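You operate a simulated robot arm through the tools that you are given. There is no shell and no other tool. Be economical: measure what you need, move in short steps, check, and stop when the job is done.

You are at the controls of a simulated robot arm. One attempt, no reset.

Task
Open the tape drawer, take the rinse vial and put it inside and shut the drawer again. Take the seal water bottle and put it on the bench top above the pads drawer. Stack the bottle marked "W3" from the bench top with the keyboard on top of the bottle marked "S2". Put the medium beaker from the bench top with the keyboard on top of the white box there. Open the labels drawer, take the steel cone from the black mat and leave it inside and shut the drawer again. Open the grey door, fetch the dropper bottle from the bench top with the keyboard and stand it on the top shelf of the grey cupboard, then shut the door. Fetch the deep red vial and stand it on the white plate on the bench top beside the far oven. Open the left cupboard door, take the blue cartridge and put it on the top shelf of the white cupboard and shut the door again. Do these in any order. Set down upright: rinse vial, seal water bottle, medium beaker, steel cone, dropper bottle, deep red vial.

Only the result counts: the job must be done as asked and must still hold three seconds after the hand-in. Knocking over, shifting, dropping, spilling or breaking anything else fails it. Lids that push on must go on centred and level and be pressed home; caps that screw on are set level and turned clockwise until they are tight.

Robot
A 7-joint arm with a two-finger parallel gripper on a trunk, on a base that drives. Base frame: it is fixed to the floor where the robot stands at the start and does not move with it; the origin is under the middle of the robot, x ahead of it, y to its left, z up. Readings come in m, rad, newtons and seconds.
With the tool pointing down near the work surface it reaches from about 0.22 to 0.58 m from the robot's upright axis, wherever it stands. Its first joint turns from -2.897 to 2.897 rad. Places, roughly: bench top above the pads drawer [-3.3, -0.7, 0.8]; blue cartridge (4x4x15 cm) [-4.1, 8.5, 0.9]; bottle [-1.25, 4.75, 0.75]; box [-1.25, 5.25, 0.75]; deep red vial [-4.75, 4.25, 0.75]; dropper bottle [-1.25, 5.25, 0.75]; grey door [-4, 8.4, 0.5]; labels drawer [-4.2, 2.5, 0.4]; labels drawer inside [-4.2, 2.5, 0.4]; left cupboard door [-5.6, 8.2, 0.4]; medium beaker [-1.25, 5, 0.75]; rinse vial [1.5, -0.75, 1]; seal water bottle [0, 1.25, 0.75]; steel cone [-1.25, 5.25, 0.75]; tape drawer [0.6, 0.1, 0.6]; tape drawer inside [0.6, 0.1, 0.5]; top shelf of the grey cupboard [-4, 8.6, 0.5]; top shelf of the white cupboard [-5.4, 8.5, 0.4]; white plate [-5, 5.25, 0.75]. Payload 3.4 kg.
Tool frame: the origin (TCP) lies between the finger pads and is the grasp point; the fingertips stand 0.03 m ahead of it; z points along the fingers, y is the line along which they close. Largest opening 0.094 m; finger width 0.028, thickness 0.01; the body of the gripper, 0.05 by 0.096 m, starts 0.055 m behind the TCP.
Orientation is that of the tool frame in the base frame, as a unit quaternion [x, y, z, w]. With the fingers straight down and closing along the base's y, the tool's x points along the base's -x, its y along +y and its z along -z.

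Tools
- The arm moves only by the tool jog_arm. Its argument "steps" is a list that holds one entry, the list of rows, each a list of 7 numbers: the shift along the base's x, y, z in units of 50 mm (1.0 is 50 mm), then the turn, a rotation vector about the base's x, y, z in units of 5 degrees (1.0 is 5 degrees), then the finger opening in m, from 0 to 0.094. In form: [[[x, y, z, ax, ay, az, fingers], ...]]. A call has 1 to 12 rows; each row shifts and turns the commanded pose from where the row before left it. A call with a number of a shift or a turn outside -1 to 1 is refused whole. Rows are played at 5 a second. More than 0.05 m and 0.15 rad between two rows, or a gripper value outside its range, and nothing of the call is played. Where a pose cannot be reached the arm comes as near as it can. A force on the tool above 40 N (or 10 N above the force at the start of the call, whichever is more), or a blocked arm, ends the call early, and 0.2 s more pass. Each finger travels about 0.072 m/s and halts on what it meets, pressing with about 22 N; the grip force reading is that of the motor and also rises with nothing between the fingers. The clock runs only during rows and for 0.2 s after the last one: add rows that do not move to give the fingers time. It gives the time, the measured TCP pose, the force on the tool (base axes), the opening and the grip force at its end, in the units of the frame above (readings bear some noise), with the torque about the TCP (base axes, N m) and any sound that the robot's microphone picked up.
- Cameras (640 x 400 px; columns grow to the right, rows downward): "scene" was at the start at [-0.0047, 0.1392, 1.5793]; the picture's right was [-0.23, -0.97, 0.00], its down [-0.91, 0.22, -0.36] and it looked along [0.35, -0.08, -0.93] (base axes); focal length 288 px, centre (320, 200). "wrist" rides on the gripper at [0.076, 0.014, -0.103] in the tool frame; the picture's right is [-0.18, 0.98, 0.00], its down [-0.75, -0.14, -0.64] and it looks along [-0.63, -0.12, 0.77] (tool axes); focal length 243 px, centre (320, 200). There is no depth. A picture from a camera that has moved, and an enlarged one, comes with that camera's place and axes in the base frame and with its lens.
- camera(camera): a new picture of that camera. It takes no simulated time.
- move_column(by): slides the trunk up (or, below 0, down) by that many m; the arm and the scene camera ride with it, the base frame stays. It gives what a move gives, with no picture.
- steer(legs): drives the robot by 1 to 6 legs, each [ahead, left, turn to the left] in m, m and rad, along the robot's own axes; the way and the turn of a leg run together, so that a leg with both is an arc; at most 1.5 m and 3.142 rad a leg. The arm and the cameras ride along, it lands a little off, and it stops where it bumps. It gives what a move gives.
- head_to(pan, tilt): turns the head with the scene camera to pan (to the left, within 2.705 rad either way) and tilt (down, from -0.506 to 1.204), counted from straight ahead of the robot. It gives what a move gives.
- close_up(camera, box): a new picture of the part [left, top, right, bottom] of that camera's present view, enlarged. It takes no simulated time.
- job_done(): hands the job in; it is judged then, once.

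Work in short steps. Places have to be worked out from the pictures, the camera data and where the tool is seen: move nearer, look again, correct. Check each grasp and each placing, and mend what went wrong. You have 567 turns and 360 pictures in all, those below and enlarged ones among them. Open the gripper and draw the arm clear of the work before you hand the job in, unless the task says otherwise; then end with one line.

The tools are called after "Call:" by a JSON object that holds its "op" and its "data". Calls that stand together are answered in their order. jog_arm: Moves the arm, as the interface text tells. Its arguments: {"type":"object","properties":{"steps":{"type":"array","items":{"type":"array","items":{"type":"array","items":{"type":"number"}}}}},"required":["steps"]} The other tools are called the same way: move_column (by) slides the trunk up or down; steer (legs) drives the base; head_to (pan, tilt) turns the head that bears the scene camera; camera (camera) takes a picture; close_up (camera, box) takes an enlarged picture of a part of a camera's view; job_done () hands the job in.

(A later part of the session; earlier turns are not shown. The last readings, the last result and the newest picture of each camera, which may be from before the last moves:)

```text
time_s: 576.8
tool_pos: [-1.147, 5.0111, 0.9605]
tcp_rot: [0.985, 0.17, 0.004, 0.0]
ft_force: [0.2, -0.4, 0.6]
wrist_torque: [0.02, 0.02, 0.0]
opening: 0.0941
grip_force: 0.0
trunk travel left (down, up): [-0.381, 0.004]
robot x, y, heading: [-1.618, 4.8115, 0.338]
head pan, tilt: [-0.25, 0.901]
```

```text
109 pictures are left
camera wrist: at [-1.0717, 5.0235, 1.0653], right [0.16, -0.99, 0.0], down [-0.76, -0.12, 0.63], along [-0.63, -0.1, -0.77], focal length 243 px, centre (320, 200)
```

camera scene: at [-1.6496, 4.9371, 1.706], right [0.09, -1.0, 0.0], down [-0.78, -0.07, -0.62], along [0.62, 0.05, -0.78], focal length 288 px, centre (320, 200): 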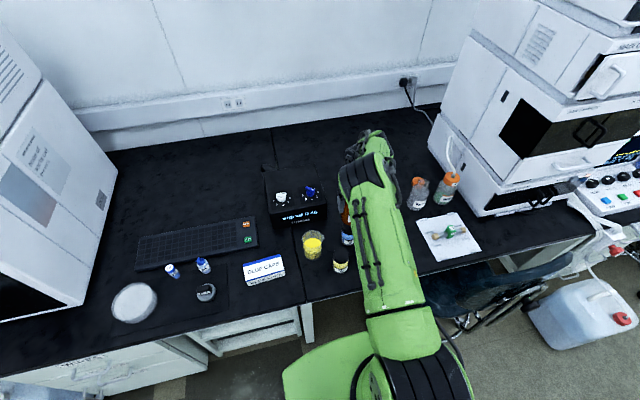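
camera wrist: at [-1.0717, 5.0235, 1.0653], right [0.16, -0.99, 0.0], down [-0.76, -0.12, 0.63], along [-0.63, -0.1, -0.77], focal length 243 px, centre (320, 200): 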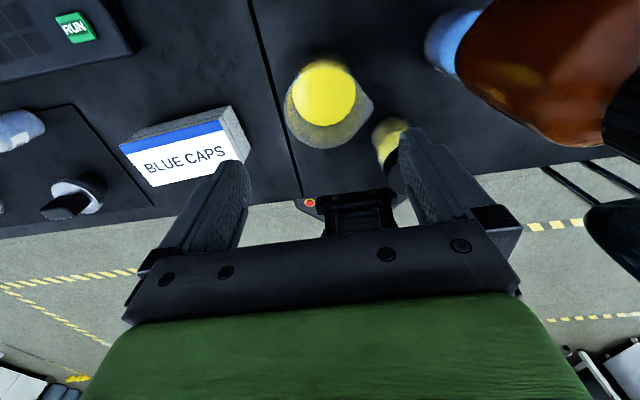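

The beaker's spout points toward the right finger, so I yaw the tool −45° and recentre.

Call:
{"op": "jog_arm", "data": {"steps": [[[0.03, -0.09, 0, 0, 0, -1, 0.094], [0, 0, 0, 0, 0, -1, 0.094], [0, 0, 0, 0, 0, -1, 0.094], [0, 0, 0, 0, 0, -1, 0.094], [0, 0, 0, 0, 0, -1, 0.094], [0, 0, 0, 0, 0, -1, 0.094], [0, 0, 0, 0, 0, -1, 0.094], [0, 0, 0, 0, 0, -1, 0.094], [0, 0, 0, 0, 0, -1, 0.094], [0, 0, -0.4, 0, 0, 0, 0.094], [0, 0, 0, 0, 0, 0, 0.094]]]}}

Call:
{"op": "camera", "data": {"camera": "wrist"}}

```text
time_s: 579.2
tool_pos: [-1.1456, 5.0047, 0.9387]
tcp_rot: [0.975, -0.221, 0.004, 0.002]
ft_force: [-0.1, 0.2, 0.1]
wrist_torque: [0.04, 0.01, 0.01]
opening: 0.094
grip_force: 0.1
trunk travel left (down, up): [-0.381, 0.004]
robot x, y, heading: [-1.6181, 4.8052, 0.34]
head pan, tilt: [-0.25, 0.901]
```

```text
108 pictures are left
camera wrist: at [-1.0832, 4.9603, 1.0423], right [-0.59, -0.81, 0.0], down [-0.62, 0.45, 0.63], along [-0.51, 0.37, -0.77], focal length 243 px, centre (320, 200)
```

wrist: 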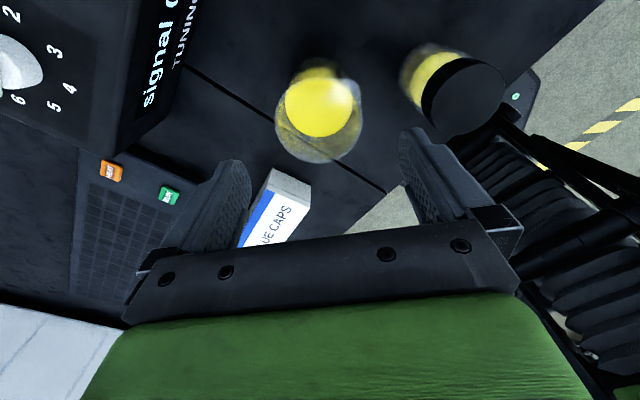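

Good orientation. Small correction, descend halfway and check.

Call:
{"op": "jog_arm", "data": {"steps": [[[-0.1, 0.08, -0.5, 0, 0, 0, 0.094], [0, 0, -0.5, 0, 0, 0, 0.094], [0, 0, -0.3, 0, 0, 0, 0.094], [0, 0, 0, 0, 0, 0, 0.094]]]}}

Call:
{"op": "camera", "data": {"camera": "wrist"}}

```text
time_s: 580.2
tool_pos: [-1.1514, 5.0106, 0.8737]
tcp_rot: [0.975, -0.22, 0.004, 0.002]
ft_force: [-0.6, -1.4, 0.4]
wrist_torque: [0.04, -0.01, 0.03]
opening: 0.0941
grip_force: 0.1
trunk travel left (down, up): [-0.381, 0.004]
robot x, y, heading: [-1.6198, 4.807, 0.336]
head pan, tilt: [-0.25, 0.901]
```

```text
107 pictures are left
camera wrist: at [-1.0894, 4.9659, 0.9772], right [-0.59, -0.81, 0.0], down [-0.62, 0.45, 0.64], along [-0.51, 0.37, -0.77], focal length 243 px, centre (320, 200)
```

wrist: 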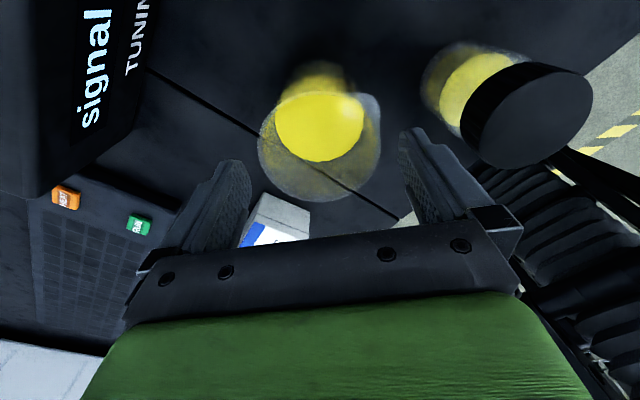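

Centred on the beaker rim (±2 mm). Descend the rest.

Call:
{"op": "jog_arm", "data": {"steps": [[[0, 0, -0.4, 0, 0, 0, 0.094], [0, 0, -0.4, 0, 0, 0, 0.094], [0, 0, -0.4, 0, 0, 0, 0.094], [0, 0, -0.25, 0, 0, 0, 0.094], [0, 0, 0, 0, 0, 0, 0.094]]]}}

Call:
{"op": "camera", "data": {"camera": "wrist"}}

```text
time_s: 581.4
tool_pos: [-1.1502, 5.0107, 0.8017]
tcp_rot: [0.975, -0.22, 0.004, 0.002]
ft_force: [-0.1, -0.4, -0.6]
wrist_torque: [0.02, -0.01, 0.0]
opening: 0.0939
grip_force: 0.0
trunk travel left (down, up): [-0.381, 0.004]
robot x, y, heading: [-1.6195, 4.8081, 0.345]
head pan, tilt: [-0.25, 0.901]
```

```text
106 pictures are left
camera wrist: at [-1.0894, 4.9648, 0.9054], right [-0.59, -0.81, 0.0], down [-0.62, 0.45, 0.64], along [-0.51, 0.37, -0.77], focal length 243 px, centre (320, 200)
```

wrist: 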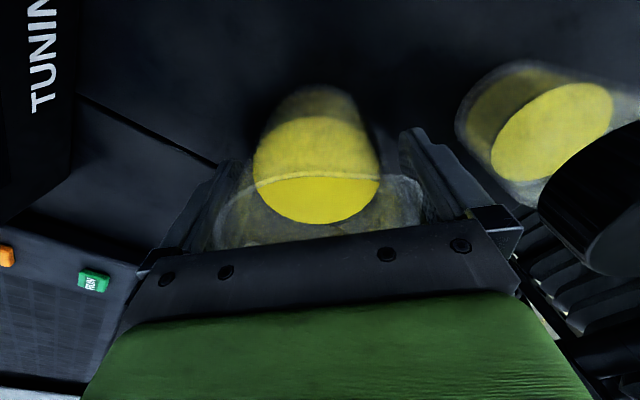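

Fingers straddle the beaker. Close gently and lift.

Call:
{"op": "jog_arm", "data": {"steps": [[[0, 0, 0, 0, 0, 0, 0.085], [0, 0, 0, 0, 0, 0, 0.078], [0, 0, 0, 0, 0, 0, 0.072], [0, 0, 0, 0, 0, 0, 0.066], [0, 0, 0, 0, 0, 0, 0.05], [0, 0, 0, 0, 0, 0, 0.05]]]}}

Call:
{"op": "jog_arm", "data": {"steps": [[[0, 0, 0.15, 0, 0, 0, 0.05], [0, 0, 0.25, 0, 0, 0, 0.05], [0, 0, 0.3, 0, 0, 0, 0.05], [0, 0, 0.4, 0, 0, 0, 0.05], [0, 0, 0.4, 0, 0, 0, 0.05], [0, 0, 0, 0, 0, 0, 0.05]]]}}

Call:
{"op": "camera", "data": {"camera": "wrist"}}

```text
time_s: 582.8
tool_pos: [-1.1509, 5.0102, 0.8022]
tcp_rot: [0.975, -0.22, 0.004, 0.001]
ft_force: [0.9, 1.1, 0.3]
wrist_torque: [0.09, -0.02, 0.0]
opening: 0.0735
grip_force: 22.3
trunk travel left (down, up): [-0.381, 0.004]
robot x, y, heading: [-1.6166, 4.8066, 0.338]
head pan, tilt: [-0.25, 0.901]
```

```text
time_s: 584.2
tool_pos: [-1.1531, 5.0103, 0.8786]
tcp_rot: [0.975, -0.221, 0.004, 0.002]
ft_force: [-0.7, 0.4, -2.4]
wrist_torque: [0.01, 0.05, 0.0]
opening: 0.0734
grip_force: 21.9
trunk travel left (down, up): [-0.381, 0.004]
robot x, y, heading: [-1.6239, 4.8072, 0.342]
head pan, tilt: [-0.25, 0.901]
```

```text
105 pictures are left
camera wrist: at [-1.0906, 4.9651, 0.9821], right [-0.59, -0.81, 0.0], down [-0.62, 0.45, 0.64], along [-0.51, 0.37, -0.77], focal length 243 px, centre (320, 200)
```

wrist: 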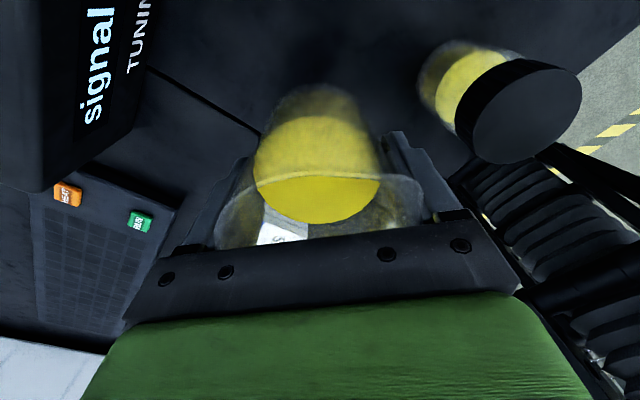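

Beaker held (73.5 mm). Raise slightly more and move over the box at (−1.247, 5.171), then inspect.

Call:
{"op": "jog_arm", "data": {"steps": [[[0, 0, 0.5, 0, 0, 0, 0.05], [0, 0, 0.3, 0, 0, 0, 0.05], [-0.24, 0.4, 0, 0, 0, 0, 0.05], [-0.24, 0.4, 0, 0, 0, 0, 0.05], [-0.24, 0.4, 0, 0, 0, 0, 0.05], [-0.24, 0.4, 0, 0, 0, 0, 0.05], [-0.24, 0.4, 0, 0, 0, 0, 0.05], [-0.24, 0.4, 0, 0, 0, 0, 0.05], [-0.24, 0.4, 0, 0, 0, 0, 0.05], [-0.2, 0.42, 0, 0, 0, 0, 0.05], [0, 0, 0, 0, 0, 0, 0.05]]]}}

Call:
{"op": "camera", "data": {"camera": "wrist"}}

Call:
{"op": "head_to", "data": {"pan": 0.2, "tilt": 1.0}}

Call:
{"op": "camera", "data": {"camera": "scene"}}

```text
time_s: 586.6
tool_pos: [-1.2439, 5.1702, 0.9179]
tcp_rot: [0.976, -0.219, 0.004, 0.002]
ft_force: [-0.2, -0.6, -1.9]
wrist_torque: [0.03, -0.01, 0.0]
opening: 0.0735
grip_force: 21.7
trunk travel left (down, up): [-0.381, 0.004]
robot x, y, heading: [-1.6149, 4.8058, 0.335]
head pan, tilt: [-0.25, 0.901]
```

```text
104 pictures are left
camera wrist: at [-1.1827, 5.1254, 1.0215], right [-0.59, -0.81, 0.0], down [-0.62, 0.45, 0.64], along [-0.51, 0.37, -0.77], focal length 243 px, centre (320, 200)
```

wrist: 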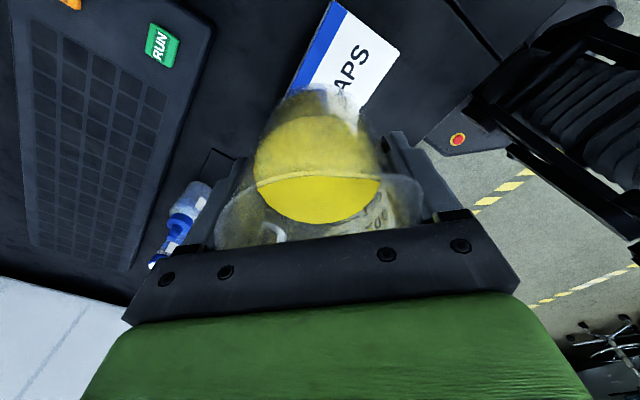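

```text
time_s: 587.5
tool_pos: [-1.2456, 5.1709, 0.9174]
tcp_rot: [0.976, -0.22, 0.004, 0.002]
ft_force: [-0.6, -0.5, -2.8]
wrist_torque: [0.0, 0.02, 0.0]
opening: 0.0734
grip_force: 21.8
trunk travel left (down, up): [-0.381, 0.004]
robot x, y, heading: [-1.6164, 4.8087, 0.34]
head pan, tilt: [0.201, 1.0]
```

```text
103 pictures are left
camera scene: at [-1.6649, 4.9668, 1.6987], right [0.51, -0.86, 0.0], down [-0.72, -0.43, -0.54], along [0.46, 0.28, -0.84], focal length 288 px, centre (320, 200)
```

scene: 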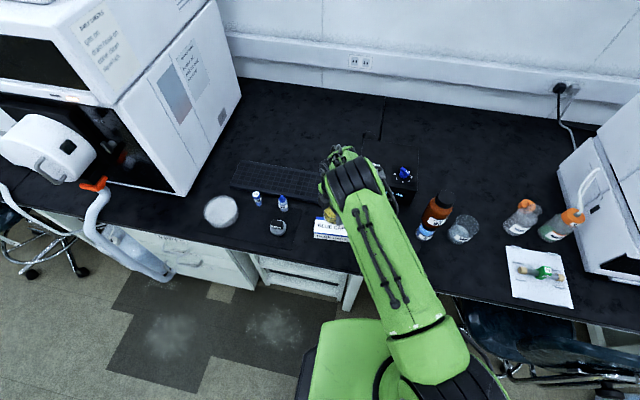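

The box end visible in the wrist view puts its centre at ≈(−1.246, 5.166): aligned. Lower carefully until contact.

Call:
{"op": "jog_arm", "data": {"steps": [[[0, -0.06, -0.4, 0, 0, 0, 0.05], [0, 0, -0.3, 0, 0, 0, 0.05], [0, 0, -0.15, 0, 0, 0, 0.05], [0, 0, -0.1, 0, 0, 0, 0.05], [0, 0, 0, 0, 0, 0, 0.05]]]}}

Call:
{"op": "jog_arm", "data": {"steps": [[[0, 0, -0.06, 0, 0, 0, 0.05], [0, 0, -0.06, 0, 0, 0, 0.05], [0, 0, -0.06, 0, 0, 0, 0.05], [0, 0, -0.06, 0, 0, 0, 0.05], [0, 0, 0, 0, 0, 0, 0.05]]]}}

```text
time_s: 588.7
tool_pos: [-1.2455, 5.1672, 0.8698]
tcp_rot: [0.976, -0.22, 0.005, 0.002]
ft_force: [-0.3, 0.0, -2.3]
wrist_torque: [0.04, 0.03, -0.04]
opening: 0.0734
grip_force: 21.9
trunk travel left (down, up): [-0.381, 0.004]
robot x, y, heading: [-1.6176, 4.8066, 0.339]
head pan, tilt: [0.201, 1.0]
```

```text
time_s: 589.9
tool_pos: [-1.2458, 5.1678, 0.8567]
tcp_rot: [0.975, -0.22, 0.003, 0.002]
ft_force: [-0.3, -0.6, -2.2]
wrist_torque: [0.02, 0.02, 0.0]
opening: 0.0737
grip_force: 22.0
trunk travel left (down, up): [-0.381, 0.004]
robot x, y, heading: [-1.62, 4.8068, 0.342]
head pan, tilt: [0.201, 1.0]
```

Call:
{"op": "jog_arm", "data": {"steps": [[[0, 0, -0.05, 0, 0, 0, 0.05], [0, 0, -0.05, 0, 0, 0, 0.05], [0, 0, -0.05, 0, 0, 0, 0.05], [0, 0, 0, 0, 0, 0, 0.05]]]}}

Call:
{"op": "camera", "data": {"camera": "wrist"}}

```text
time_s: 590.9
tool_pos: [-1.2459, 5.1698, 0.8509]
tcp_rot: [0.976, -0.219, 0.005, 0.001]
ft_force: [-0.7, -0.9, 8.6]
wrist_torque: [-0.19, 0.07, 0.01]
opening: 0.0736
grip_force: 22.1
trunk travel left (down, up): [-0.381, 0.004]
robot x, y, heading: [-1.6195, 4.8075, 0.335]
head pan, tilt: [0.201, 1.0]
```

```text
102 pictures are left
camera wrist: at [-1.1843, 5.1241, 0.9557], right [-0.59, -0.81, 0.0], down [-0.63, 0.45, 0.63], along [-0.51, 0.37, -0.77], focal length 243 px, centre (320, 200)
```

wrist: 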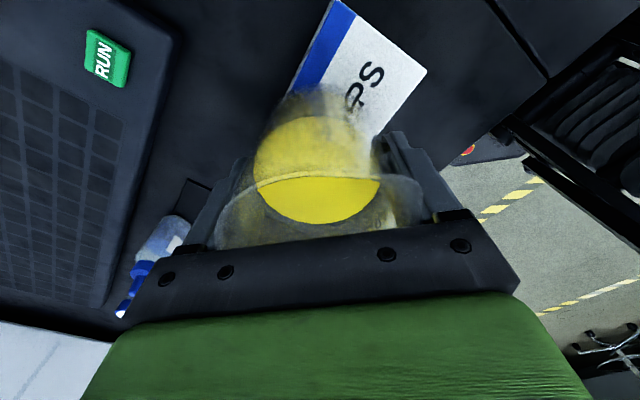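

Contact on the box top (0.80). Release slowly and raise.

Call:
{"op": "jog_arm", "data": {"steps": [[[0, 0, 0.02, 0, 0, 0, 0.05], [0, 0, 0, 0, 0, 0, 0.076], [0, 0, 0, 0, 0, 0, 0.082], [0, 0, 0, 0, 0, 0, 0.088], [0, 0, 0, 0, 0, 0, 0.094], [0, 0, 0, 0, 0, 0, 0.094]]]}}

Call:
{"op": "jog_arm", "data": {"steps": [[[0, 0, 0.3, 0, 0, 0, 0.094], [0, 0, 0.4, 0, 0, 0, 0.094], [0, 0, 0.6, 0, 0, 0, 0.094], [0, 0, 0.8, 0, 0, 0, 0.094], [0, 0, 0.8, 0, 0, 0, 0.094], [0, 0, 0, 0, 0, 0, 0.094]]]}}

Call:
{"op": "camera", "data": {"camera": "wrist"}}

Call:
{"op": "camera", "data": {"camera": "scene"}}

```text
time_s: 592.3
tool_pos: [-1.2461, 5.17, 0.8513]
tcp_rot: [0.975, -0.22, 0.004, 0.003]
ft_force: [-0.2, 0.6, 0.3]
wrist_torque: [-0.02, 0.01, 0.03]
opening: 0.0939
grip_force: 0.0
trunk travel left (down, up): [-0.381, 0.004]
robot x, y, heading: [-1.6176, 4.8076, 0.341]
head pan, tilt: [0.201, 1.0]
```

```text
time_s: 593.7
tool_pos: [-1.2464, 5.1697, 0.9967]
tcp_rot: [0.976, -0.22, 0.004, 0.003]
ft_force: [-0.3, 0.0, -0.6]
wrist_torque: [-0.01, -0.01, -0.03]
opening: 0.094
grip_force: 0.0
trunk travel left (down, up): [-0.381, 0.004]
robot x, y, heading: [-1.6219, 4.8099, 0.345]
head pan, tilt: [0.201, 1.0]
```

```text
101 pictures are left
camera wrist: at [-1.1841, 5.1249, 1.1011], right [-0.59, -0.81, 0.0], down [-0.62, 0.45, 0.64], along [-0.51, 0.37, -0.77], focal length 243 px, centre (320, 200)
```

wrist: 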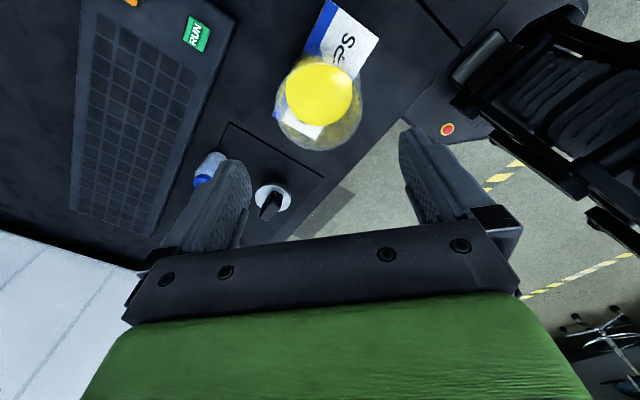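

```text
100 pictures are left
camera scene: at [-1.6647, 4.9672, 1.6986], right [0.51, -0.86, 0.0], down [-0.72, -0.43, -0.54], along [0.46, 0.28, -0.84], focal length 288 px, centre (320, 200)
```

scene: 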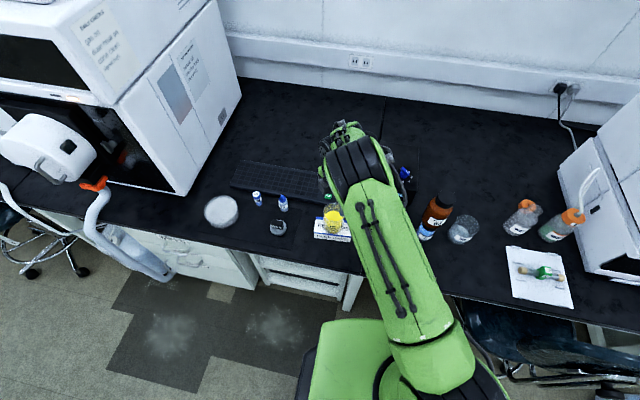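

Beaker is on the box. Now the steel cone (≈(−1.343, 5.341)): zoom in.

Call:
{"op": "close_up", "data": {"camera": "wrist", "box": [190, 130, 350, 230]}}

Call:
{"op": "close_up", "data": {"camera": "scene", "box": [240, 180, 320, 250]}}

```text
4.00 times, centred on (270, 180) of wrist
camera zoom: at [-1.1841, 5.1249, 1.1011], right [-0.59, -0.81, 0.0], down [-0.62, 0.45, 0.64], along [-0.51, 0.37, -0.77], focal length 970 px, centre (520, 280)
```

zoom: 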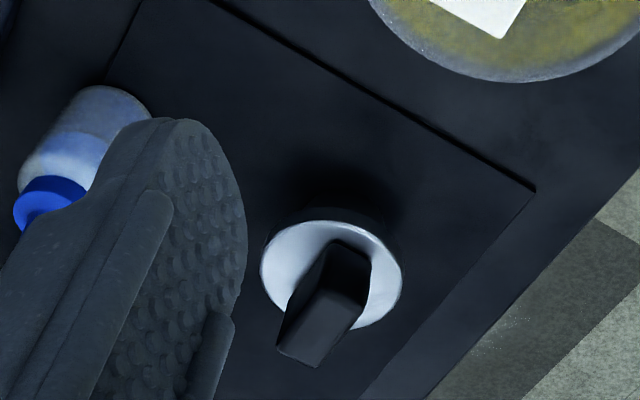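

```text
5.71 times, centred on (280, 215) of scene
camera zoom: at [-1.6647, 4.9672, 1.6986], right [0.51, -0.86, 0.0], down [-0.72, -0.43, -0.54], along [0.46, 0.28, -0.84], focal length 1646 px, centre (549, 114)
```

zoom: 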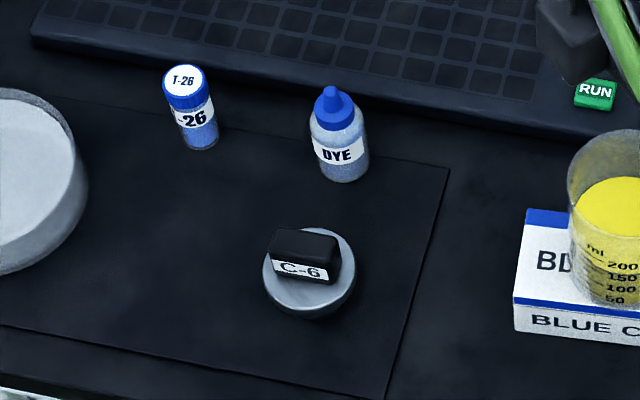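

The C-6 cone has a black handle block (long side along the bench), top z≈0.82 at (−1.342, 5.339). Drive left 12 cm, yaw another −45° and hover over it.

Call:
{"op": "steer", "data": {"legs": [[0, 0.12, -0.008]]}}

Call:
{"op": "jog_arm", "data": {"steps": [[[-0.1, 0.2, 0, 0, 0, -1, 0.06], [-0.1, 0.2, 0, 0, 0, -1, 0.06], [-0.1, 0.2, 0, 0, 0, -1, 0.06], [-0.1, 0.2, 0, 0, 0, -1, 0.06], [0, 0.1, 0, 0, 0, -1, 0.06], [0, 0, 0, 0, 0, -1, 0.06], [0, 0, 0, 0, 0, -1, 0.06], [0, 0, 0, 0, 0, -1, 0.06], [0, 0, 0, 0, 0, -1, 0.06], [0, 0, 0, 0, 0, 0, 0.06]]]}}

Call:
{"op": "camera", "data": {"camera": "wrist"}}

```text
time_s: 595.0
tool_pos: [-1.282, 5.2796, 0.9971]
tcp_rot: [0.974, -0.225, 0.004, 0.001]
ft_force: [-0.8, 0.7, -0.1]
wrist_torque: [-0.03, -0.03, 0.0]
opening: 0.0939
grip_force: 0.1
trunk travel left (down, up): [-0.381, 0.004]
robot x, y, heading: [-1.66, 4.9216, 0.33]
head pan, tilt: [0.201, 1.0]
```

```text
time_s: 597.2
tool_pos: [-1.3026, 5.3259, 0.9966]
tcp_rot: [0.813, -0.582, 0.004, 0.003]
ft_force: [-0.2, 0.5, 0.3]
wrist_torque: [0.0, -0.03, 0.01]
opening: 0.0598
grip_force: 0.2
trunk travel left (down, up): [-0.381, 0.004]
robot x, y, heading: [-1.6574, 4.9225, 0.331]
head pan, tilt: [0.201, 1.0]
```

```text
97 pictures are left
camera wrist: at [-1.2914, 5.2491, 1.1009], right [-0.99, -0.14, 0.0], down [-0.11, 0.76, 0.64], along [-0.09, 0.63, -0.77], focal length 243 px, centre (320, 200)
```

wrist: 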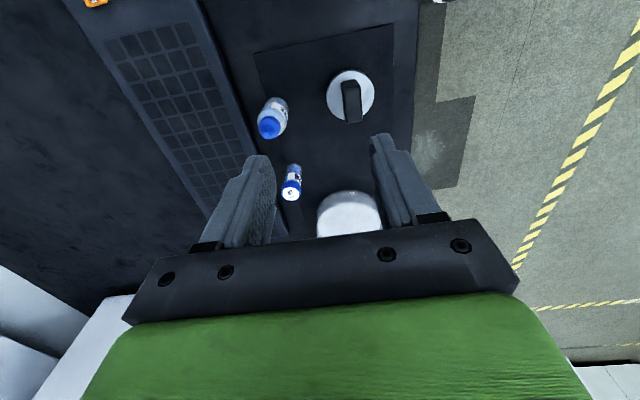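

Shift (−3.7, +1.05) cm and descend to 0.9, recheck.

Call:
{"op": "jog_arm", "data": {"steps": [[[-0.37, 0.105, -0.5, 0, 0, 0, 0.06], [-0.37, 0.105, -0.7, 0, 0, 0, 0.05], [0, 0, -0.7, 0, 0, 0, 0.05], [0, 0, 0, 0, 0, 0, 0.05]]]}}

Call:
{"op": "camera", "data": {"camera": "wrist"}}

```text
time_s: 598.2
tool_pos: [-1.3393, 5.3345, 0.9023]
tcp_rot: [0.814, -0.58, 0.003, 0.003]
ft_force: [-1.3, -0.4, 1.0]
wrist_torque: [-0.03, -0.02, -0.02]
opening: 0.0502
grip_force: 0.1
trunk travel left (down, up): [-0.381, 0.004]
robot x, y, heading: [-1.6587, 4.9183, 0.328]
head pan, tilt: [0.201, 1.0]
```

```text
96 pictures are left
camera wrist: at [-1.3284, 5.2594, 1.0063], right [-0.99, -0.15, 0.0], down [-0.11, 0.76, 0.63], along [-0.09, 0.63, -0.77], focal length 243 px, centre (320, 200)
```

wrist: 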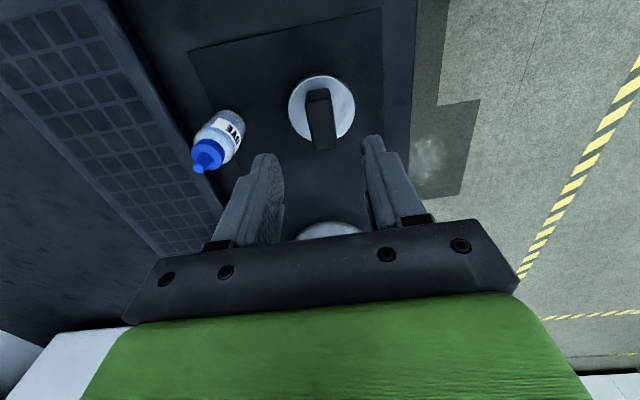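

Aligned. Descend to TCP 0.822 and grip the handle.

Call:
{"op": "jog_arm", "data": {"steps": [[[0, 0, -0.5, 0, 0, 0, 0.05], [0, 0, -0.6, 0, 0, 0, 0.05], [0, 0, -0.4, 0, 0, 0, 0.05], [0, 0, -0.1, 0, 0, 0, 0.05], [0, 0, 0, 0, 0, 0, 0.05]]]}}

Call:
{"op": "camera", "data": {"camera": "wrist"}}

```text
time_s: 599.4
tool_pos: [-1.3387, 5.3368, 0.8286]
tcp_rot: [0.814, -0.581, 0.003, 0.0]
ft_force: [-3.5, -7.1, 22.8]
wrist_torque: [-0.52, 0.58, 0.09]
opening: 0.0527
grip_force: 2.6
trunk travel left (down, up): [-0.381, 0.004]
robot x, y, heading: [-1.6589, 4.9192, 0.33]
head pan, tilt: [0.201, 1.0]
stopped in row 5: the force on the tool passed its limit at 43 N (the readings are from after the stop); the commanded pose is now the measured one
```

```text
95 pictures are left
camera wrist: at [-1.3282, 5.2604, 0.9316], right [-0.99, -0.15, 0.0], down [-0.12, 0.76, 0.64], along [-0.09, 0.63, -0.77], focal length 243 px, centre (320, 200)
```

wrist: 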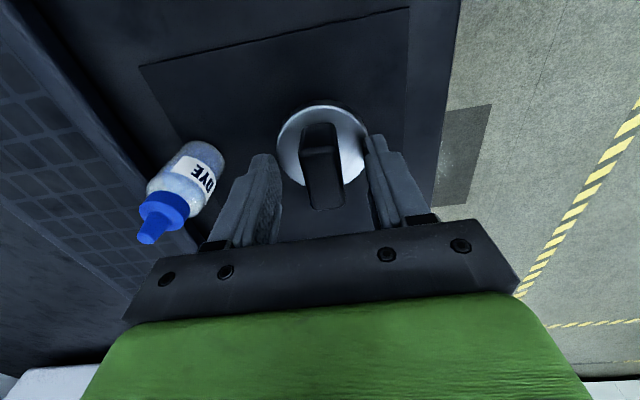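

Tips touched the disc (z≈0.799). Raise 5 mm and close on the handle.

Call:
{"op": "jog_arm", "data": {"steps": [[[0, 0, 0.09, 0, 0, 0, 0.05], [0, 0, 0, 0, 0, 0, 0.035], [0, 0, 0, 0, 0, 0, 0.025], [0, 0, 0, 0, 0, 0, 0.015], [0, 0, 0, 0, 0, 0, 0.0], [0, 0, 0, 0, 0, 0, 0.0]]]}}

Call:
{"op": "jog_arm", "data": {"steps": [[[0, 0, 0.2, 0, 0, 0, 0.0], [0, 0, 0.4, 0, 0, 0, 0.0], [0, 0, 0.6, 0, 0, 0, 0.0], [0, 0, 0.8, 0, 0, 0, 0.0], [0, 0, 0.8, 0, 0, 0, 0.0], [0, 0, 0, 0, 0, 0, 0.0]]]}}

Call:
{"op": "camera", "data": {"camera": "wrist"}}

```text
time_s: 600.8
tool_pos: [-1.3392, 5.3379, 0.8306]
tcp_rot: [0.814, -0.58, 0.002, 0.001]
ft_force: [-1.4, -1.1, 2.6]
wrist_torque: [-0.04, 0.02, -0.05]
opening: 0.0241
grip_force: 22.4
trunk travel left (down, up): [-0.381, 0.004]
robot x, y, heading: [-1.6585, 4.9213, 0.324]
head pan, tilt: [0.201, 1.0]
```

```text
time_s: 602.1
tool_pos: [-1.3337, 5.3388, 0.9688]
tcp_rot: [0.814, -0.58, 0.003, 0.001]
ft_force: [-0.8, 0.2, -2.4]
wrist_torque: [0.0, 0.02, -0.01]
opening: 0.0239
grip_force: 22.2
trunk travel left (down, up): [-0.381, 0.004]
robot x, y, heading: [-1.6588, 4.9206, 0.328]
head pan, tilt: [0.201, 1.0]
```

```text
94 pictures are left
camera wrist: at [-1.3225, 5.2619, 1.0732], right [-0.99, -0.15, 0.0], down [-0.11, 0.76, 0.64], along [-0.09, 0.63, -0.77], focal length 243 px, centre (320, 200)
```

wrist: 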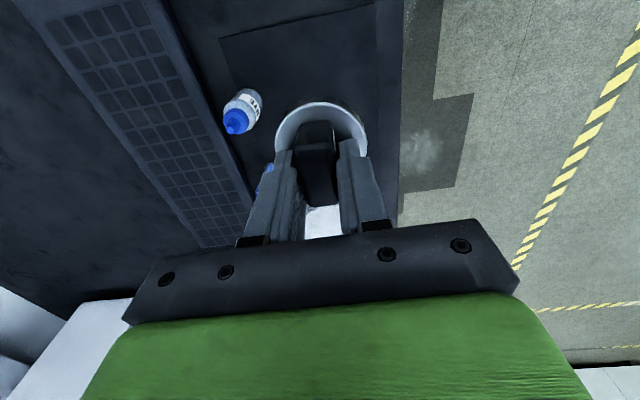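

Cone lifted securely. Drive to the open LABELS drawer: back off, turn around, and align.

Call:
{"op": "steer", "data": {"legs": [[-0.5, 0, 0], [-0.3, 0, 0], [0, 0, 1.571], [0, 0, 1.571], [0, 0.65, 0], [0, 0.6, 0]]}}

Call:
{"op": "head_to", "data": {"pan": 0.0, "tilt": 0.75}}

Call:
{"op": "camera", "data": {"camera": "scene"}}

```text
time_s: 620.4
tool_pos: [-2.4466, 3.0678, 0.9705]
tcp_rot: [0.609, 0.793, 0.001, -0.003]
ft_force: [1.1, 0.3, -2.4]
wrist_torque: [0.01, -0.02, 0.02]
opening: 0.0242
grip_force: 21.6
trunk travel left (down, up): [-0.381, 0.004]
robot x, y, heading: [-2.0928, 3.4587, -2.887]
head pan, tilt: [0.201, 1.0]
```

```text
time_s: 621.2
tool_pos: [-2.448, 3.0691, 0.9701]
tcp_rot: [0.61, 0.793, 0.001, -0.002]
ft_force: [-0.3, 0.3, -1.6]
wrist_torque: [0.02, -0.01, 0.01]
opening: 0.024
grip_force: 22.5
trunk travel left (down, up): [-0.381, 0.004]
robot x, y, heading: [-2.0923, 3.4638, -2.883]
head pan, tilt: [0.0, 0.75]
```

```text
93 pictures are left
camera scene: at [-2.0757, 3.3076, 1.7178], right [-0.25, 0.97, 0.0], down [0.66, 0.17, -0.73], along [-0.71, -0.18, -0.68], focal length 288 px, centre (320, 200)
```

scene: 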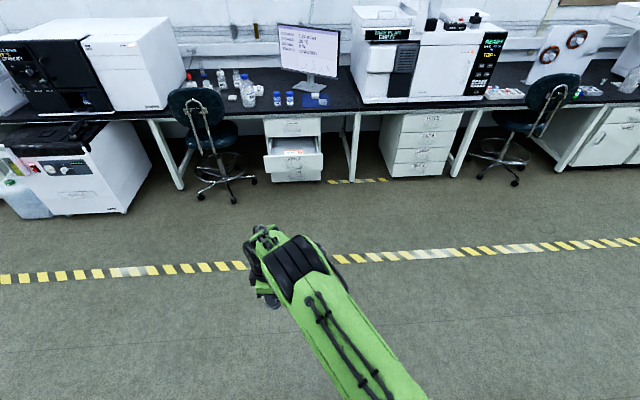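

Align with the drawer: correct heading, shift right 0.2, drive forward and look.

Call:
{"op": "steer", "data": {"legs": [[0, 0, 0.073], [0, -0.2, 0], [1.2, 0, 0]]}}

Call:
{"op": "camera", "data": {"camera": "wrist"}}

Call:
{"op": "camera", "data": {"camera": "scene"}}

```text
time_s: 628.8
tool_pos: [-3.6066, 2.8817, 0.9694]
tcp_rot: [0.59, 0.807, 0.001, -0.002]
ft_force: [0.0, -0.1, -1.3]
wrist_torque: [-0.02, 0.03, -0.02]
opening: 0.0242
grip_force: 21.8
trunk travel left (down, up): [-0.381, 0.004]
robot x, y, heading: [-3.2749, 3.291, -2.841]
head pan, tilt: [0.0, 0.75]
```

```text
92 pictures are left
camera wrist: at [-3.6161, 2.9582, 1.0731], right [0.99, 0.12, 0.0], down [0.09, -0.76, 0.64], along [0.08, -0.63, -0.77], focal length 243 px, centre (320, 200)
```

wrist: 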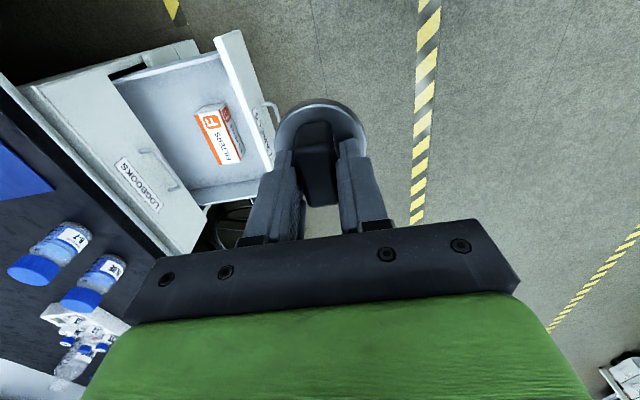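

```text
91 pictures are left
camera scene: at [-3.2477, 3.1383, 1.7178], right [-0.3, 0.95, 0.0], down [0.65, 0.2, -0.73], along [-0.7, -0.22, -0.68], focal length 288 px, centre (320, 200)
```

scene: 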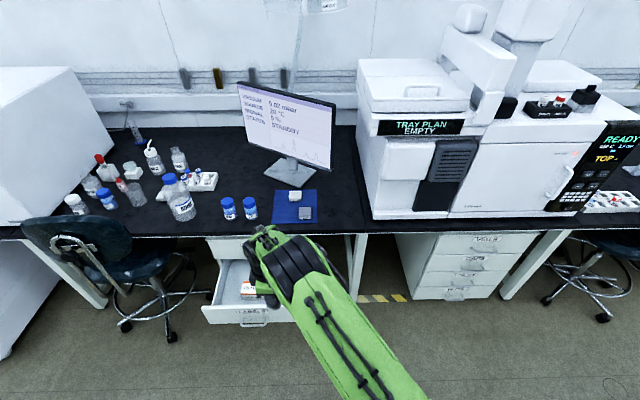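

Great view: free gap at the drawer's right side (l≈3.885). Re-position: turn slightly, shift left, forward, and adjust the arm.

Call:
{"op": "steer", "data": {"legs": [[0, 0.1, 0.031], [0.26, 0, 0]]}}

Call:
{"op": "jog_arm", "data": {"steps": [[[-0.35, 0.4, 0, 0, 0, 0, 0.0], [-0.35, 0.4, 0, 0, 0, 0, 0.0], [-0.35, 0.4, 0, 0, 0, 0, 0.0], [-0.35, 0.43, 0, 0, 0, 0, 0.0], [0, 0, 0, 0, 0, 0, 0.0]]]}}

Call:
{"op": "move_column", "data": {"by": -0.25}}

Call:
{"op": "camera", "data": {"camera": "wrist"}}

```text
time_s: 631.5
tool_pos: [-3.8147, 2.6844, 0.9698]
tcp_rot: [0.577, 0.817, 0.001, -0.003]
ft_force: [0.0, -0.5, -2.0]
wrist_torque: [-0.01, -0.02, 0.0]
opening: 0.0243
grip_force: 21.7
trunk travel left (down, up): [-0.381, 0.004]
robot x, y, heading: [-3.4938, 3.104, -2.807]
head pan, tilt: [0.0, 0.75]
```

```text
time_s: 632.7
tool_pos: [-3.8852, 2.7674, 0.9692]
tcp_rot: [0.576, 0.818, 0.001, -0.001]
ft_force: [0.2, 0.2, -3.3]
wrist_torque: [-0.03, -0.02, 0.02]
opening: 0.0243
grip_force: 22.5
trunk travel left (down, up): [-0.381, 0.004]
robot x, y, heading: [-3.4928, 3.1037, -2.806]
head pan, tilt: [0.0, 0.75]
```

```text
time_s: 635.3
tool_pos: [-3.8848, 2.767, 0.7193]
tcp_rot: [0.577, 0.817, 0.001, -0.002]
ft_force: [-0.1, -0.4, -1.2]
wrist_torque: [-0.02, -0.01, -0.03]
opening: 0.0245
grip_force: 22.0
trunk travel left (down, up): [-0.131, 0.254]
robot x, y, heading: [-3.4895, 3.0999, -2.807]
head pan, tilt: [0.0, 0.75]
```

```text
90 pictures are left
camera wrist: at [-3.897, 2.8432, 0.8233], right [0.99, 0.16, 0.0], down [0.12, -0.76, 0.64], along [0.1, -0.63, -0.77], focal length 243 px, centre (320, 200)
```

wrist: 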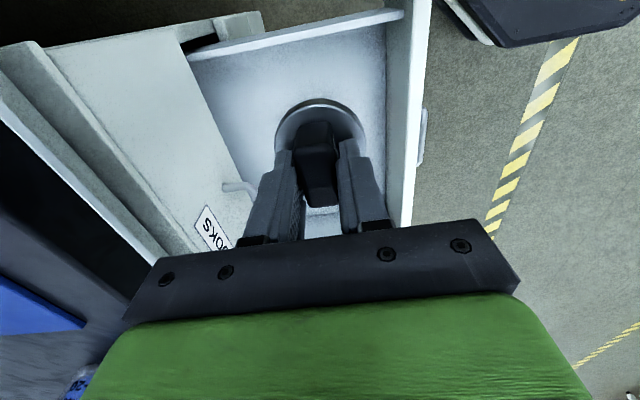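

Centred between box and wall (shift 5 mm left). Lower with the trunk.

Call:
{"op": "jog_arm", "data": {"steps": [[[0.03, -0.1, 0, 0, 0, 0, 0.0], [0, 0, 0, 0, 0, 0, 0.0]]]}}

Call:
{"op": "move_column", "data": {"by": -0.128}}

Call:
{"op": "camera", "data": {"camera": "wrist"}}

```text
time_s: 635.9
tool_pos: [-3.883, 2.7619, 0.7206]
tcp_rot: [0.576, 0.817, 0.001, -0.003]
ft_force: [0.3, 0.9, -2.2]
wrist_torque: [0.01, 0.03, 0.02]
opening: 0.0242
grip_force: 22.0
trunk travel left (down, up): [-0.131, 0.254]
robot x, y, heading: [-3.4932, 3.1048, -2.805]
head pan, tilt: [0.0, 0.75]
```

```text
time_s: 637.4
tool_pos: [-3.8846, 2.7613, 0.5918]
tcp_rot: [0.576, 0.817, 0.002, -0.003]
ft_force: [-0.7, 0.4, -2.3]
wrist_torque: [0.01, -0.01, -0.01]
opening: 0.0241
grip_force: 21.9
trunk travel left (down, up): [-0.003, 0.382]
robot x, y, heading: [-3.4914, 3.1033, -2.81]
head pan, tilt: [0.0, 0.75]
```

```text
89 pictures are left
camera wrist: at [-3.8955, 2.8382, 0.6959], right [0.99, 0.16, 0.0], down [0.12, -0.76, 0.64], along [0.1, -0.63, -0.77], focal length 243 px, centre (320, 200)
```

wrist: 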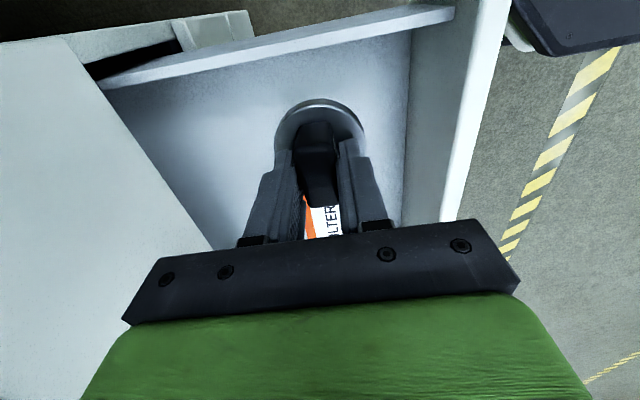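

Continue lowering with the arm.

Call:
{"op": "jog_arm", "data": {"steps": [[[0, 0, -0.4, 0, 0, 0, 0.0], [0, 0, -0.4, 0, 0, 0, 0.0], [0, 0, -0.4, 0, 0, 0, 0.0], [0, 0, -0.3, 0, 0, 0, 0.0], [0, 0, 0, 0, 0, 0, 0.0]]]}}

Call:
{"op": "camera", "data": {"camera": "wrist"}}

```text
time_s: 638.6
tool_pos: [-3.8839, 2.7613, 0.5173]
tcp_rot: [0.577, 0.817, 0.001, -0.002]
ft_force: [0.2, 0.1, -1.5]
wrist_torque: [-0.02, 0.03, -0.03]
opening: 0.0245
grip_force: 22.0
trunk travel left (down, up): [-0.003, 0.382]
robot x, y, heading: [-3.4913, 3.105, -2.804]
head pan, tilt: [0.0, 0.75]
```

```text
88 pictures are left
camera wrist: at [-3.8953, 2.8366, 0.6214], right [0.99, 0.16, 0.0], down [0.12, -0.76, 0.64], along [0.1, -0.63, -0.77], focal length 243 px, centre (320, 200)
```

wrist: 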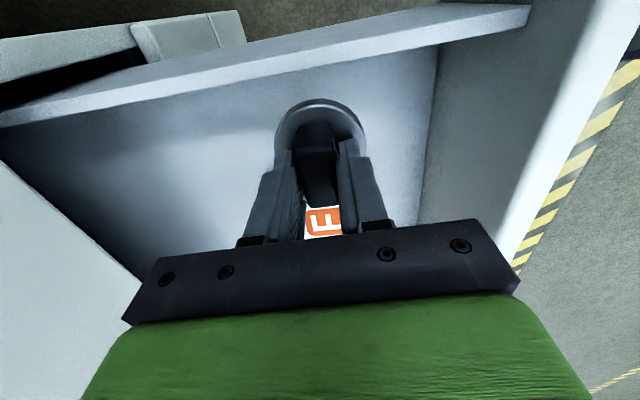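

Call:
{"op": "jog_arm", "data": {"steps": [[[0, 0, -0.2, 0, 0, 0, 0.0], [0, 0, -0.2, 0, 0, 0, 0.0], [0, 0, -0.1, 0, 0, 0, 0.0], [0, 0, -0.1, 0, 0, 0, 0.0], [0, 0, -0.1, 0, 0, 0, 0.0], [0, 0, -0.1, 0, 0, 0, 0.0], [0, 0, -0.1, 0, 0, 0, 0.0], [0, 0, -0.1, 0, 0, 0, 0.0], [0, 0, 0, 0, 0, 0, 0.0]]]}}

Call:
{"op": "camera", "data": {"camera": "wrist"}}

```text
time_s: 640.6
tool_pos: [-3.8843, 2.7625, 0.4675]
tcp_rot: [0.576, 0.817, 0.001, -0.003]
ft_force: [0.6, -0.1, -2.1]
wrist_torque: [-0.04, 0.0, -0.03]
opening: 0.0243
grip_force: 22.3
trunk travel left (down, up): [-0.003, 0.382]
robot x, y, heading: [-3.4925, 3.1021, -2.802]
head pan, tilt: [0.0, 0.75]
```

```text
87 pictures are left
camera wrist: at [-3.8957, 2.8386, 0.5709], right [0.99, 0.16, 0.0], down [0.12, -0.76, 0.64], along [0.1, -0.63, -0.77], focal length 243 px, centre (320, 200)
```

wrist: 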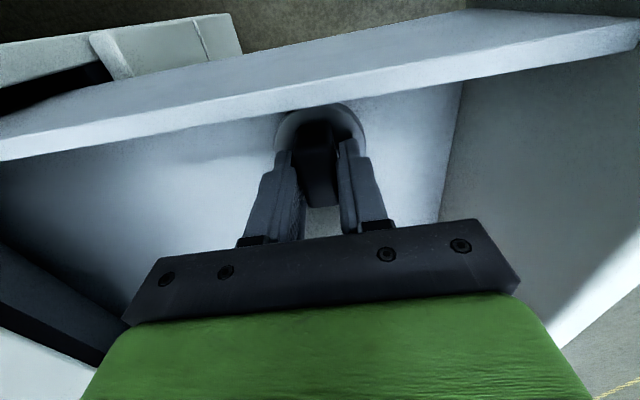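

Call:
{"op": "jog_arm", "data": {"steps": [[[0, 0, -0.08, 0, 0, 0, 0.0], [0, 0, -0.08, 0, 0, 0, 0.0], [0, 0, -0.08, 0, 0, 0, 0.0], [0, 0, -0.08, 0, 0, 0, 0.0], [0, 0, -0.08, 0, 0, 0, 0.0], [0, 0, -0.08, 0, 0, 0, 0.0], [0, 0, 0, 0, 0, 0, 0.0]]]}}

```text
time_s: 641.5
tool_pos: [-3.8902, 2.7585, 0.4609]
tcp_rot: [0.577, 0.816, -0.006, -0.006]
ft_force: [-3.2, 1.9, 16.7]
wrist_torque: [0.25, -0.12, 0.08]
opening: 0.0243
grip_force: 21.8
trunk travel left (down, up): [-0.003, 0.382]
robot x, y, heading: [-3.4925, 3.1049, -2.807]
head pan, tilt: [0.0, 0.75]
stopped in row 4: the force on the tool passed its limit at 46 N (the readings are from after the stop); the commanded pose is now the measured one
```

Contact with the drawer floor. Ease and release.

Call:
{"op": "jog_arm", "data": {"steps": [[[0, 0, 0.04, 0, 0, 0, 0.0], [0, 0, 0, 0, 0, 0, 0.03], [0, 0, 0, 0, 0, 0, 0.04], [0, 0, 0, 0, 0, 0, 0.05], [0, 0, 0, 0, 0, 0, 0.05]]]}}

Call:
{"op": "jog_arm", "data": {"steps": [[[0, 0, 0.3, 0, 0, 0, 0.05], [0, 0, 0.5, 0, 0, 0, 0.05], [0, 0, 0.6, 0, 0, 0, 0.05], [0, 0, 0.6, 0, 0, 0, 0.05], [0, 0, 0, 0, 0, 0, 0.05]]]}}

Call:
{"op": "move_column", "data": {"by": 0.2}}

Call:
{"op": "camera", "data": {"camera": "wrist"}}

```text
time_s: 642.7
tool_pos: [-3.8873, 2.7595, 0.4626]
tcp_rot: [0.576, 0.817, -0.004, -0.005]
ft_force: [0.5, 1.6, 19.9]
wrist_torque: [0.23, -0.51, 0.03]
opening: 0.0502
grip_force: 0.8
trunk travel left (down, up): [-0.003, 0.382]
robot x, y, heading: [-3.4916, 3.1067, -2.801]
head pan, tilt: [0.0, 0.75]
```

```text
time_s: 643.9
tool_pos: [-3.8888, 2.7608, 0.559]
tcp_rot: [0.576, 0.817, -0.003, -0.004]
ft_force: [-0.2, 0.6, 0.6]
wrist_torque: [0.0, -0.01, -0.02]
opening: 0.0502
grip_force: 0.0
trunk travel left (down, up): [-0.003, 0.382]
robot x, y, heading: [-3.4924, 3.1085, -2.801]
head pan, tilt: [0.0, 0.75]
```

```text
time_s: 646.0
tool_pos: [-3.8894, 2.7605, 0.7588]
tcp_rot: [0.577, 0.816, -0.004, -0.005]
ft_force: [-1.0, 0.4, -0.7]
wrist_torque: [0.01, 0.01, -0.04]
opening: 0.05
grip_force: 0.1
trunk travel left (down, up): [-0.203, 0.182]
robot x, y, heading: [-3.4881, 3.1077, -2.805]
head pan, tilt: [0.0, 0.75]
```

```text
86 pictures are left
camera wrist: at [-3.9, 2.8364, 0.8627], right [0.99, 0.16, -0.01], down [0.13, -0.76, 0.64], along [0.09, -0.63, -0.77], focal length 243 px, centre (320, 200)
```

wrist: 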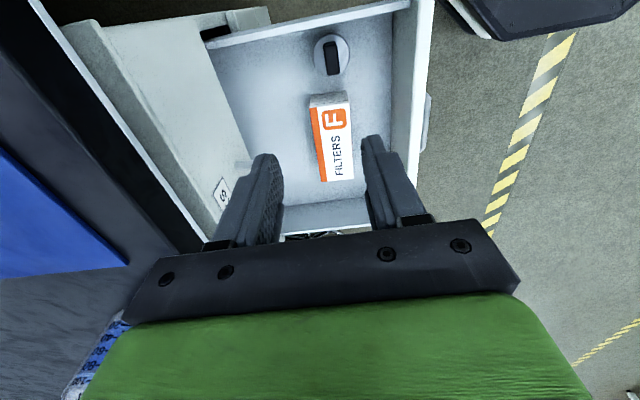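

The cone stands upright in the drawer. Back off, pitch the tool 45° up and push the drawer shut with the fingertips.

Call:
{"op": "steer", "data": {"legs": [[-0.4, 0, 0], [0, 0.12, -0.005]]}}

Call:
{"op": "jog_arm", "data": {"steps": [[[0, 0, 0, -0.33, 0.94, 0, 0.0], [0, 0, 0, -0.33, 0.94, 0, 0.0], [0, 0, 0, -0.33, 0.94, 0, 0.0], [0, 0, 0, -0.33, 0.94, 0, 0.0], [0, 0, 0, -0.33, 0.94, 0, 0.0], [0, 0, 0, -0.33, 0.94, 0, 0.0], [0, 0, 0, -0.33, 0.94, 0, 0.0], [0, 0, 0, -0.33, 0.94, 0, 0.0], [0, 0, 0, -0.33, 0.94, 0, 0.0], [0, 0, 0, 0, 0, 0, 0.0]]]}}

Call:
{"op": "move_column", "data": {"by": -0.2}}

Call:
{"op": "camera", "data": {"camera": "scene"}}

```text
time_s: 649.4
tool_pos: [-3.4678, 2.7786, 0.7583]
tcp_rot: [0.574, 0.819, -0.002, -0.005]
ft_force: [-0.1, -0.5, -0.5]
wrist_torque: [0.03, -0.02, 0.0]
opening: 0.0501
grip_force: 0.0
trunk travel left (down, up): [-0.203, 0.182]
robot x, y, heading: [-3.0739, 3.128, -2.797]
head pan, tilt: [0.0, 0.75]
```

```text
time_s: 651.6
tool_pos: [-3.4695, 2.7796, 0.7584]
tcp_rot: [0.531, 0.753, -0.314, -0.226]
ft_force: [0.3, 0.2, -1.0]
wrist_torque: [-0.03, -0.01, -0.01]
opening: 0.0
grip_force: 22.3
trunk travel left (down, up): [-0.203, 0.182]
robot x, y, heading: [-3.0755, 3.1253, -2.803]
head pan, tilt: [0.0, 0.75]
```

```text
time_s: 653.8
tool_pos: [-3.4691, 2.7789, 0.5603]
tcp_rot: [0.531, 0.754, -0.312, -0.226]
ft_force: [-0.3, 0.9, -0.4]
wrist_torque: [-0.01, 0.0, -0.03]
opening: 0.0002
grip_force: 22.4
trunk travel left (down, up): [-0.003, 0.382]
robot x, y, heading: [-3.0719, 3.1251, -2.797]
head pan, tilt: [0.0, 0.75]
```

```text
85 pictures are left
camera scene: at [-3.0434, 2.9751, 1.3404], right [-0.33, 0.94, 0.0], down [0.64, 0.23, -0.73], along [-0.69, -0.24, -0.68], focal length 288 px, centre (320, 200)
```

scene: 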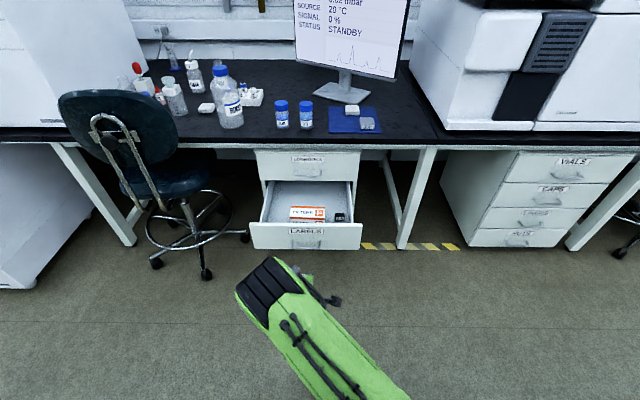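

Lower to face height and push the drawer closed gently.

Call:
{"op": "jog_arm", "data": {"steps": [[[0, 0, -0.65, 0, 0, 0, 0.0], [0, 0, -0.65, 0, 0, 0, 0.0], [0, 0, 0, 0, 0, 0, 0.0]]]}}

Call:
{"op": "steer", "data": {"legs": [[0.2, 0, -0.01], [0.06, 0, 0], [0.06, 0, 0]]}}

Call:
{"op": "camera", "data": {"camera": "scene"}}

```text
time_s: 654.5
tool_pos: [-3.4671, 2.7779, 0.4935]
tcp_rot: [0.531, 0.754, -0.313, -0.226]
ft_force: [-0.2, -0.3, -0.7]
wrist_torque: [-0.02, -0.02, 0.01]
opening: 0.0
grip_force: 21.9
trunk travel left (down, up): [-0.003, 0.382]
robot x, y, heading: [-3.0737, 3.1268, -2.799]
head pan, tilt: [0.0, 0.75]
```

```text
time_s: 657.3
tool_pos: [-3.7695, 2.6782, 0.4954]
tcp_rot: [0.534, 0.752, -0.312, -0.227]
ft_force: [0.4, 0.7, 0.2]
wrist_torque: [0.01, -0.03, -0.01]
opening: 0.0001
grip_force: 22.0
trunk travel left (down, up): [-0.003, 0.382]
robot x, y, heading: [-3.376, 3.0198, -2.813]
head pan, tilt: [0.0, 0.75]
```

```text
84 pictures are left
camera scene: at [-3.3441, 2.8707, 1.3404], right [-0.33, 0.95, 0.0], down [0.65, 0.22, -0.73], along [-0.69, -0.24, -0.68], focal length 288 px, centre (320, 200)
```

scene: 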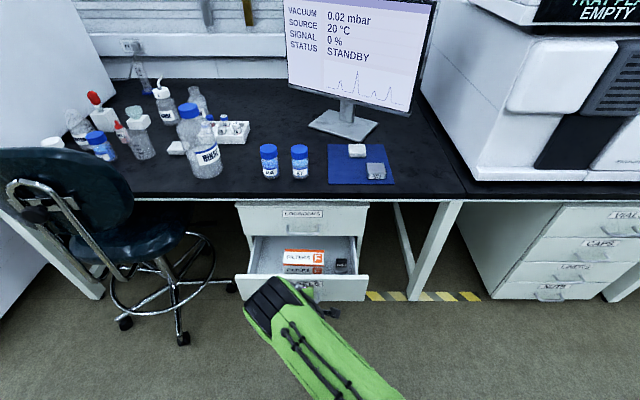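

Pushing works; cone still upright. Continue.

Call:
{"op": "steer", "data": {"legs": [[0.06, 0, 0], [0.06, 0, 0], [0.04, 0, 0]]}}

Call:
{"op": "camera", "data": {"camera": "scene"}}

```text
time_s: 659.3
tool_pos: [-3.9209, 2.6257, 0.4953]
tcp_rot: [0.533, 0.752, -0.312, -0.228]
ft_force: [0.4, 0.4, -0.8]
wrist_torque: [-0.01, 0.0, 0.0]
opening: 0.0003
grip_force: 22.7
trunk travel left (down, up): [-0.003, 0.382]
robot x, y, heading: [-3.5269, 2.9682, -2.809]
head pan, tilt: [0.0, 0.75]
```

```text
83 pictures are left
camera scene: at [-3.495, 2.8183, 1.3404], right [-0.33, 0.94, 0.0], down [0.64, 0.22, -0.73], along [-0.69, -0.24, -0.68], focal length 288 px, centre (320, 200)
```

scene: 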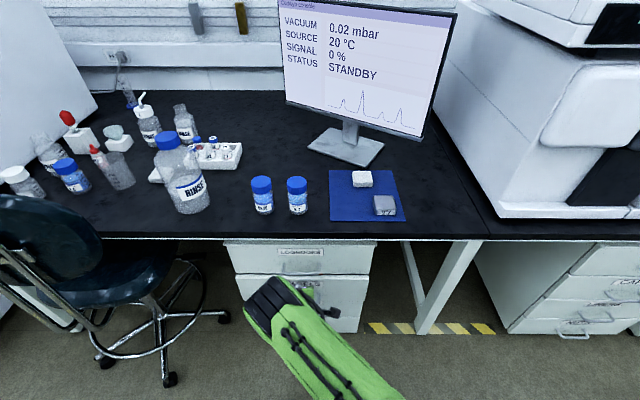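

Nearly shut; press home with the arm.

Call:
{"op": "jog_arm", "data": {"steps": [[[-0.15, -0.05, 0, 0, 0, 0, 0.0], [-0.15, -0.05, 0, 0, 0, 0, 0.0], [-0.15, -0.05, 0, 0, 0, 0, 0.0], [-0.15, -0.05, 0, 0, 0, 0, 0.0], [-0.15, -0.05, 0, 0, 0, 0, 0.0], [-0.15, -0.05, 0, 0, 0, 0, 0.0], [0, 0, 0, 0, 0, 0, 0.0]]]}}

Call:
{"op": "steer", "data": {"legs": [[-0.35, 0, 0]]}}

Call:
{"op": "close_up", "data": {"camera": "scene", "box": [200, 130, 400, 290]}}

```text
time_s: 660.5
tool_pos: [-3.9489, 2.6155, 0.4927]
tcp_rot: [0.534, 0.755, -0.306, -0.225]
ft_force: [17.1, 9.0, 18.1]
wrist_torque: [0.08, 0.28, -0.18]
opening: 0.0002
grip_force: 22.0
trunk travel left (down, up): [-0.003, 0.382]
robot x, y, heading: [-3.5233, 2.9683, -2.805]
head pan, tilt: [0.0, 0.75]
stopped in row 5: the force on the tool passed its limit at 49 N (the readings are from after the stop); the commanded pose is now the measured one
```

```text
time_s: 662.7
tool_pos: [-3.6245, 2.7329, 0.4906]
tcp_rot: [0.539, 0.751, -0.306, -0.226]
ft_force: [0.1, -0.2, -0.1]
wrist_torque: [0.01, 0.02, 0.01]
opening: 0.0
grip_force: 21.9
trunk travel left (down, up): [-0.003, 0.382]
robot x, y, heading: [-3.1917, 3.0837, -2.821]
head pan, tilt: [0.0, 0.75]
```

```text
2.50 times, centred on (300, 210) of scene
camera zoom: at [-3.165, 2.9312, 1.3405], right [-0.32, 0.95, 0.0], down [0.65, 0.22, -0.73], along [-0.69, -0.23, -0.68], focal length 720 px, centre (370, 175)
```

zoom: 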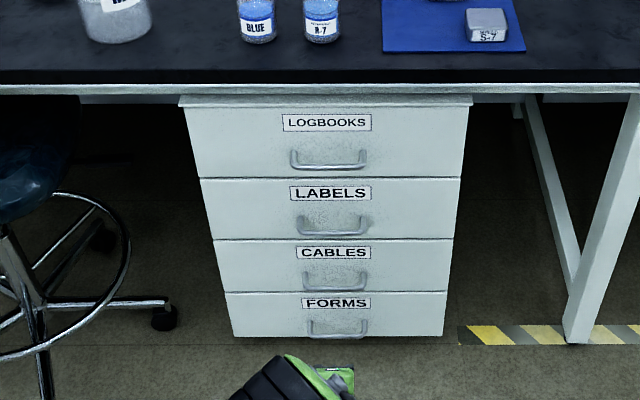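

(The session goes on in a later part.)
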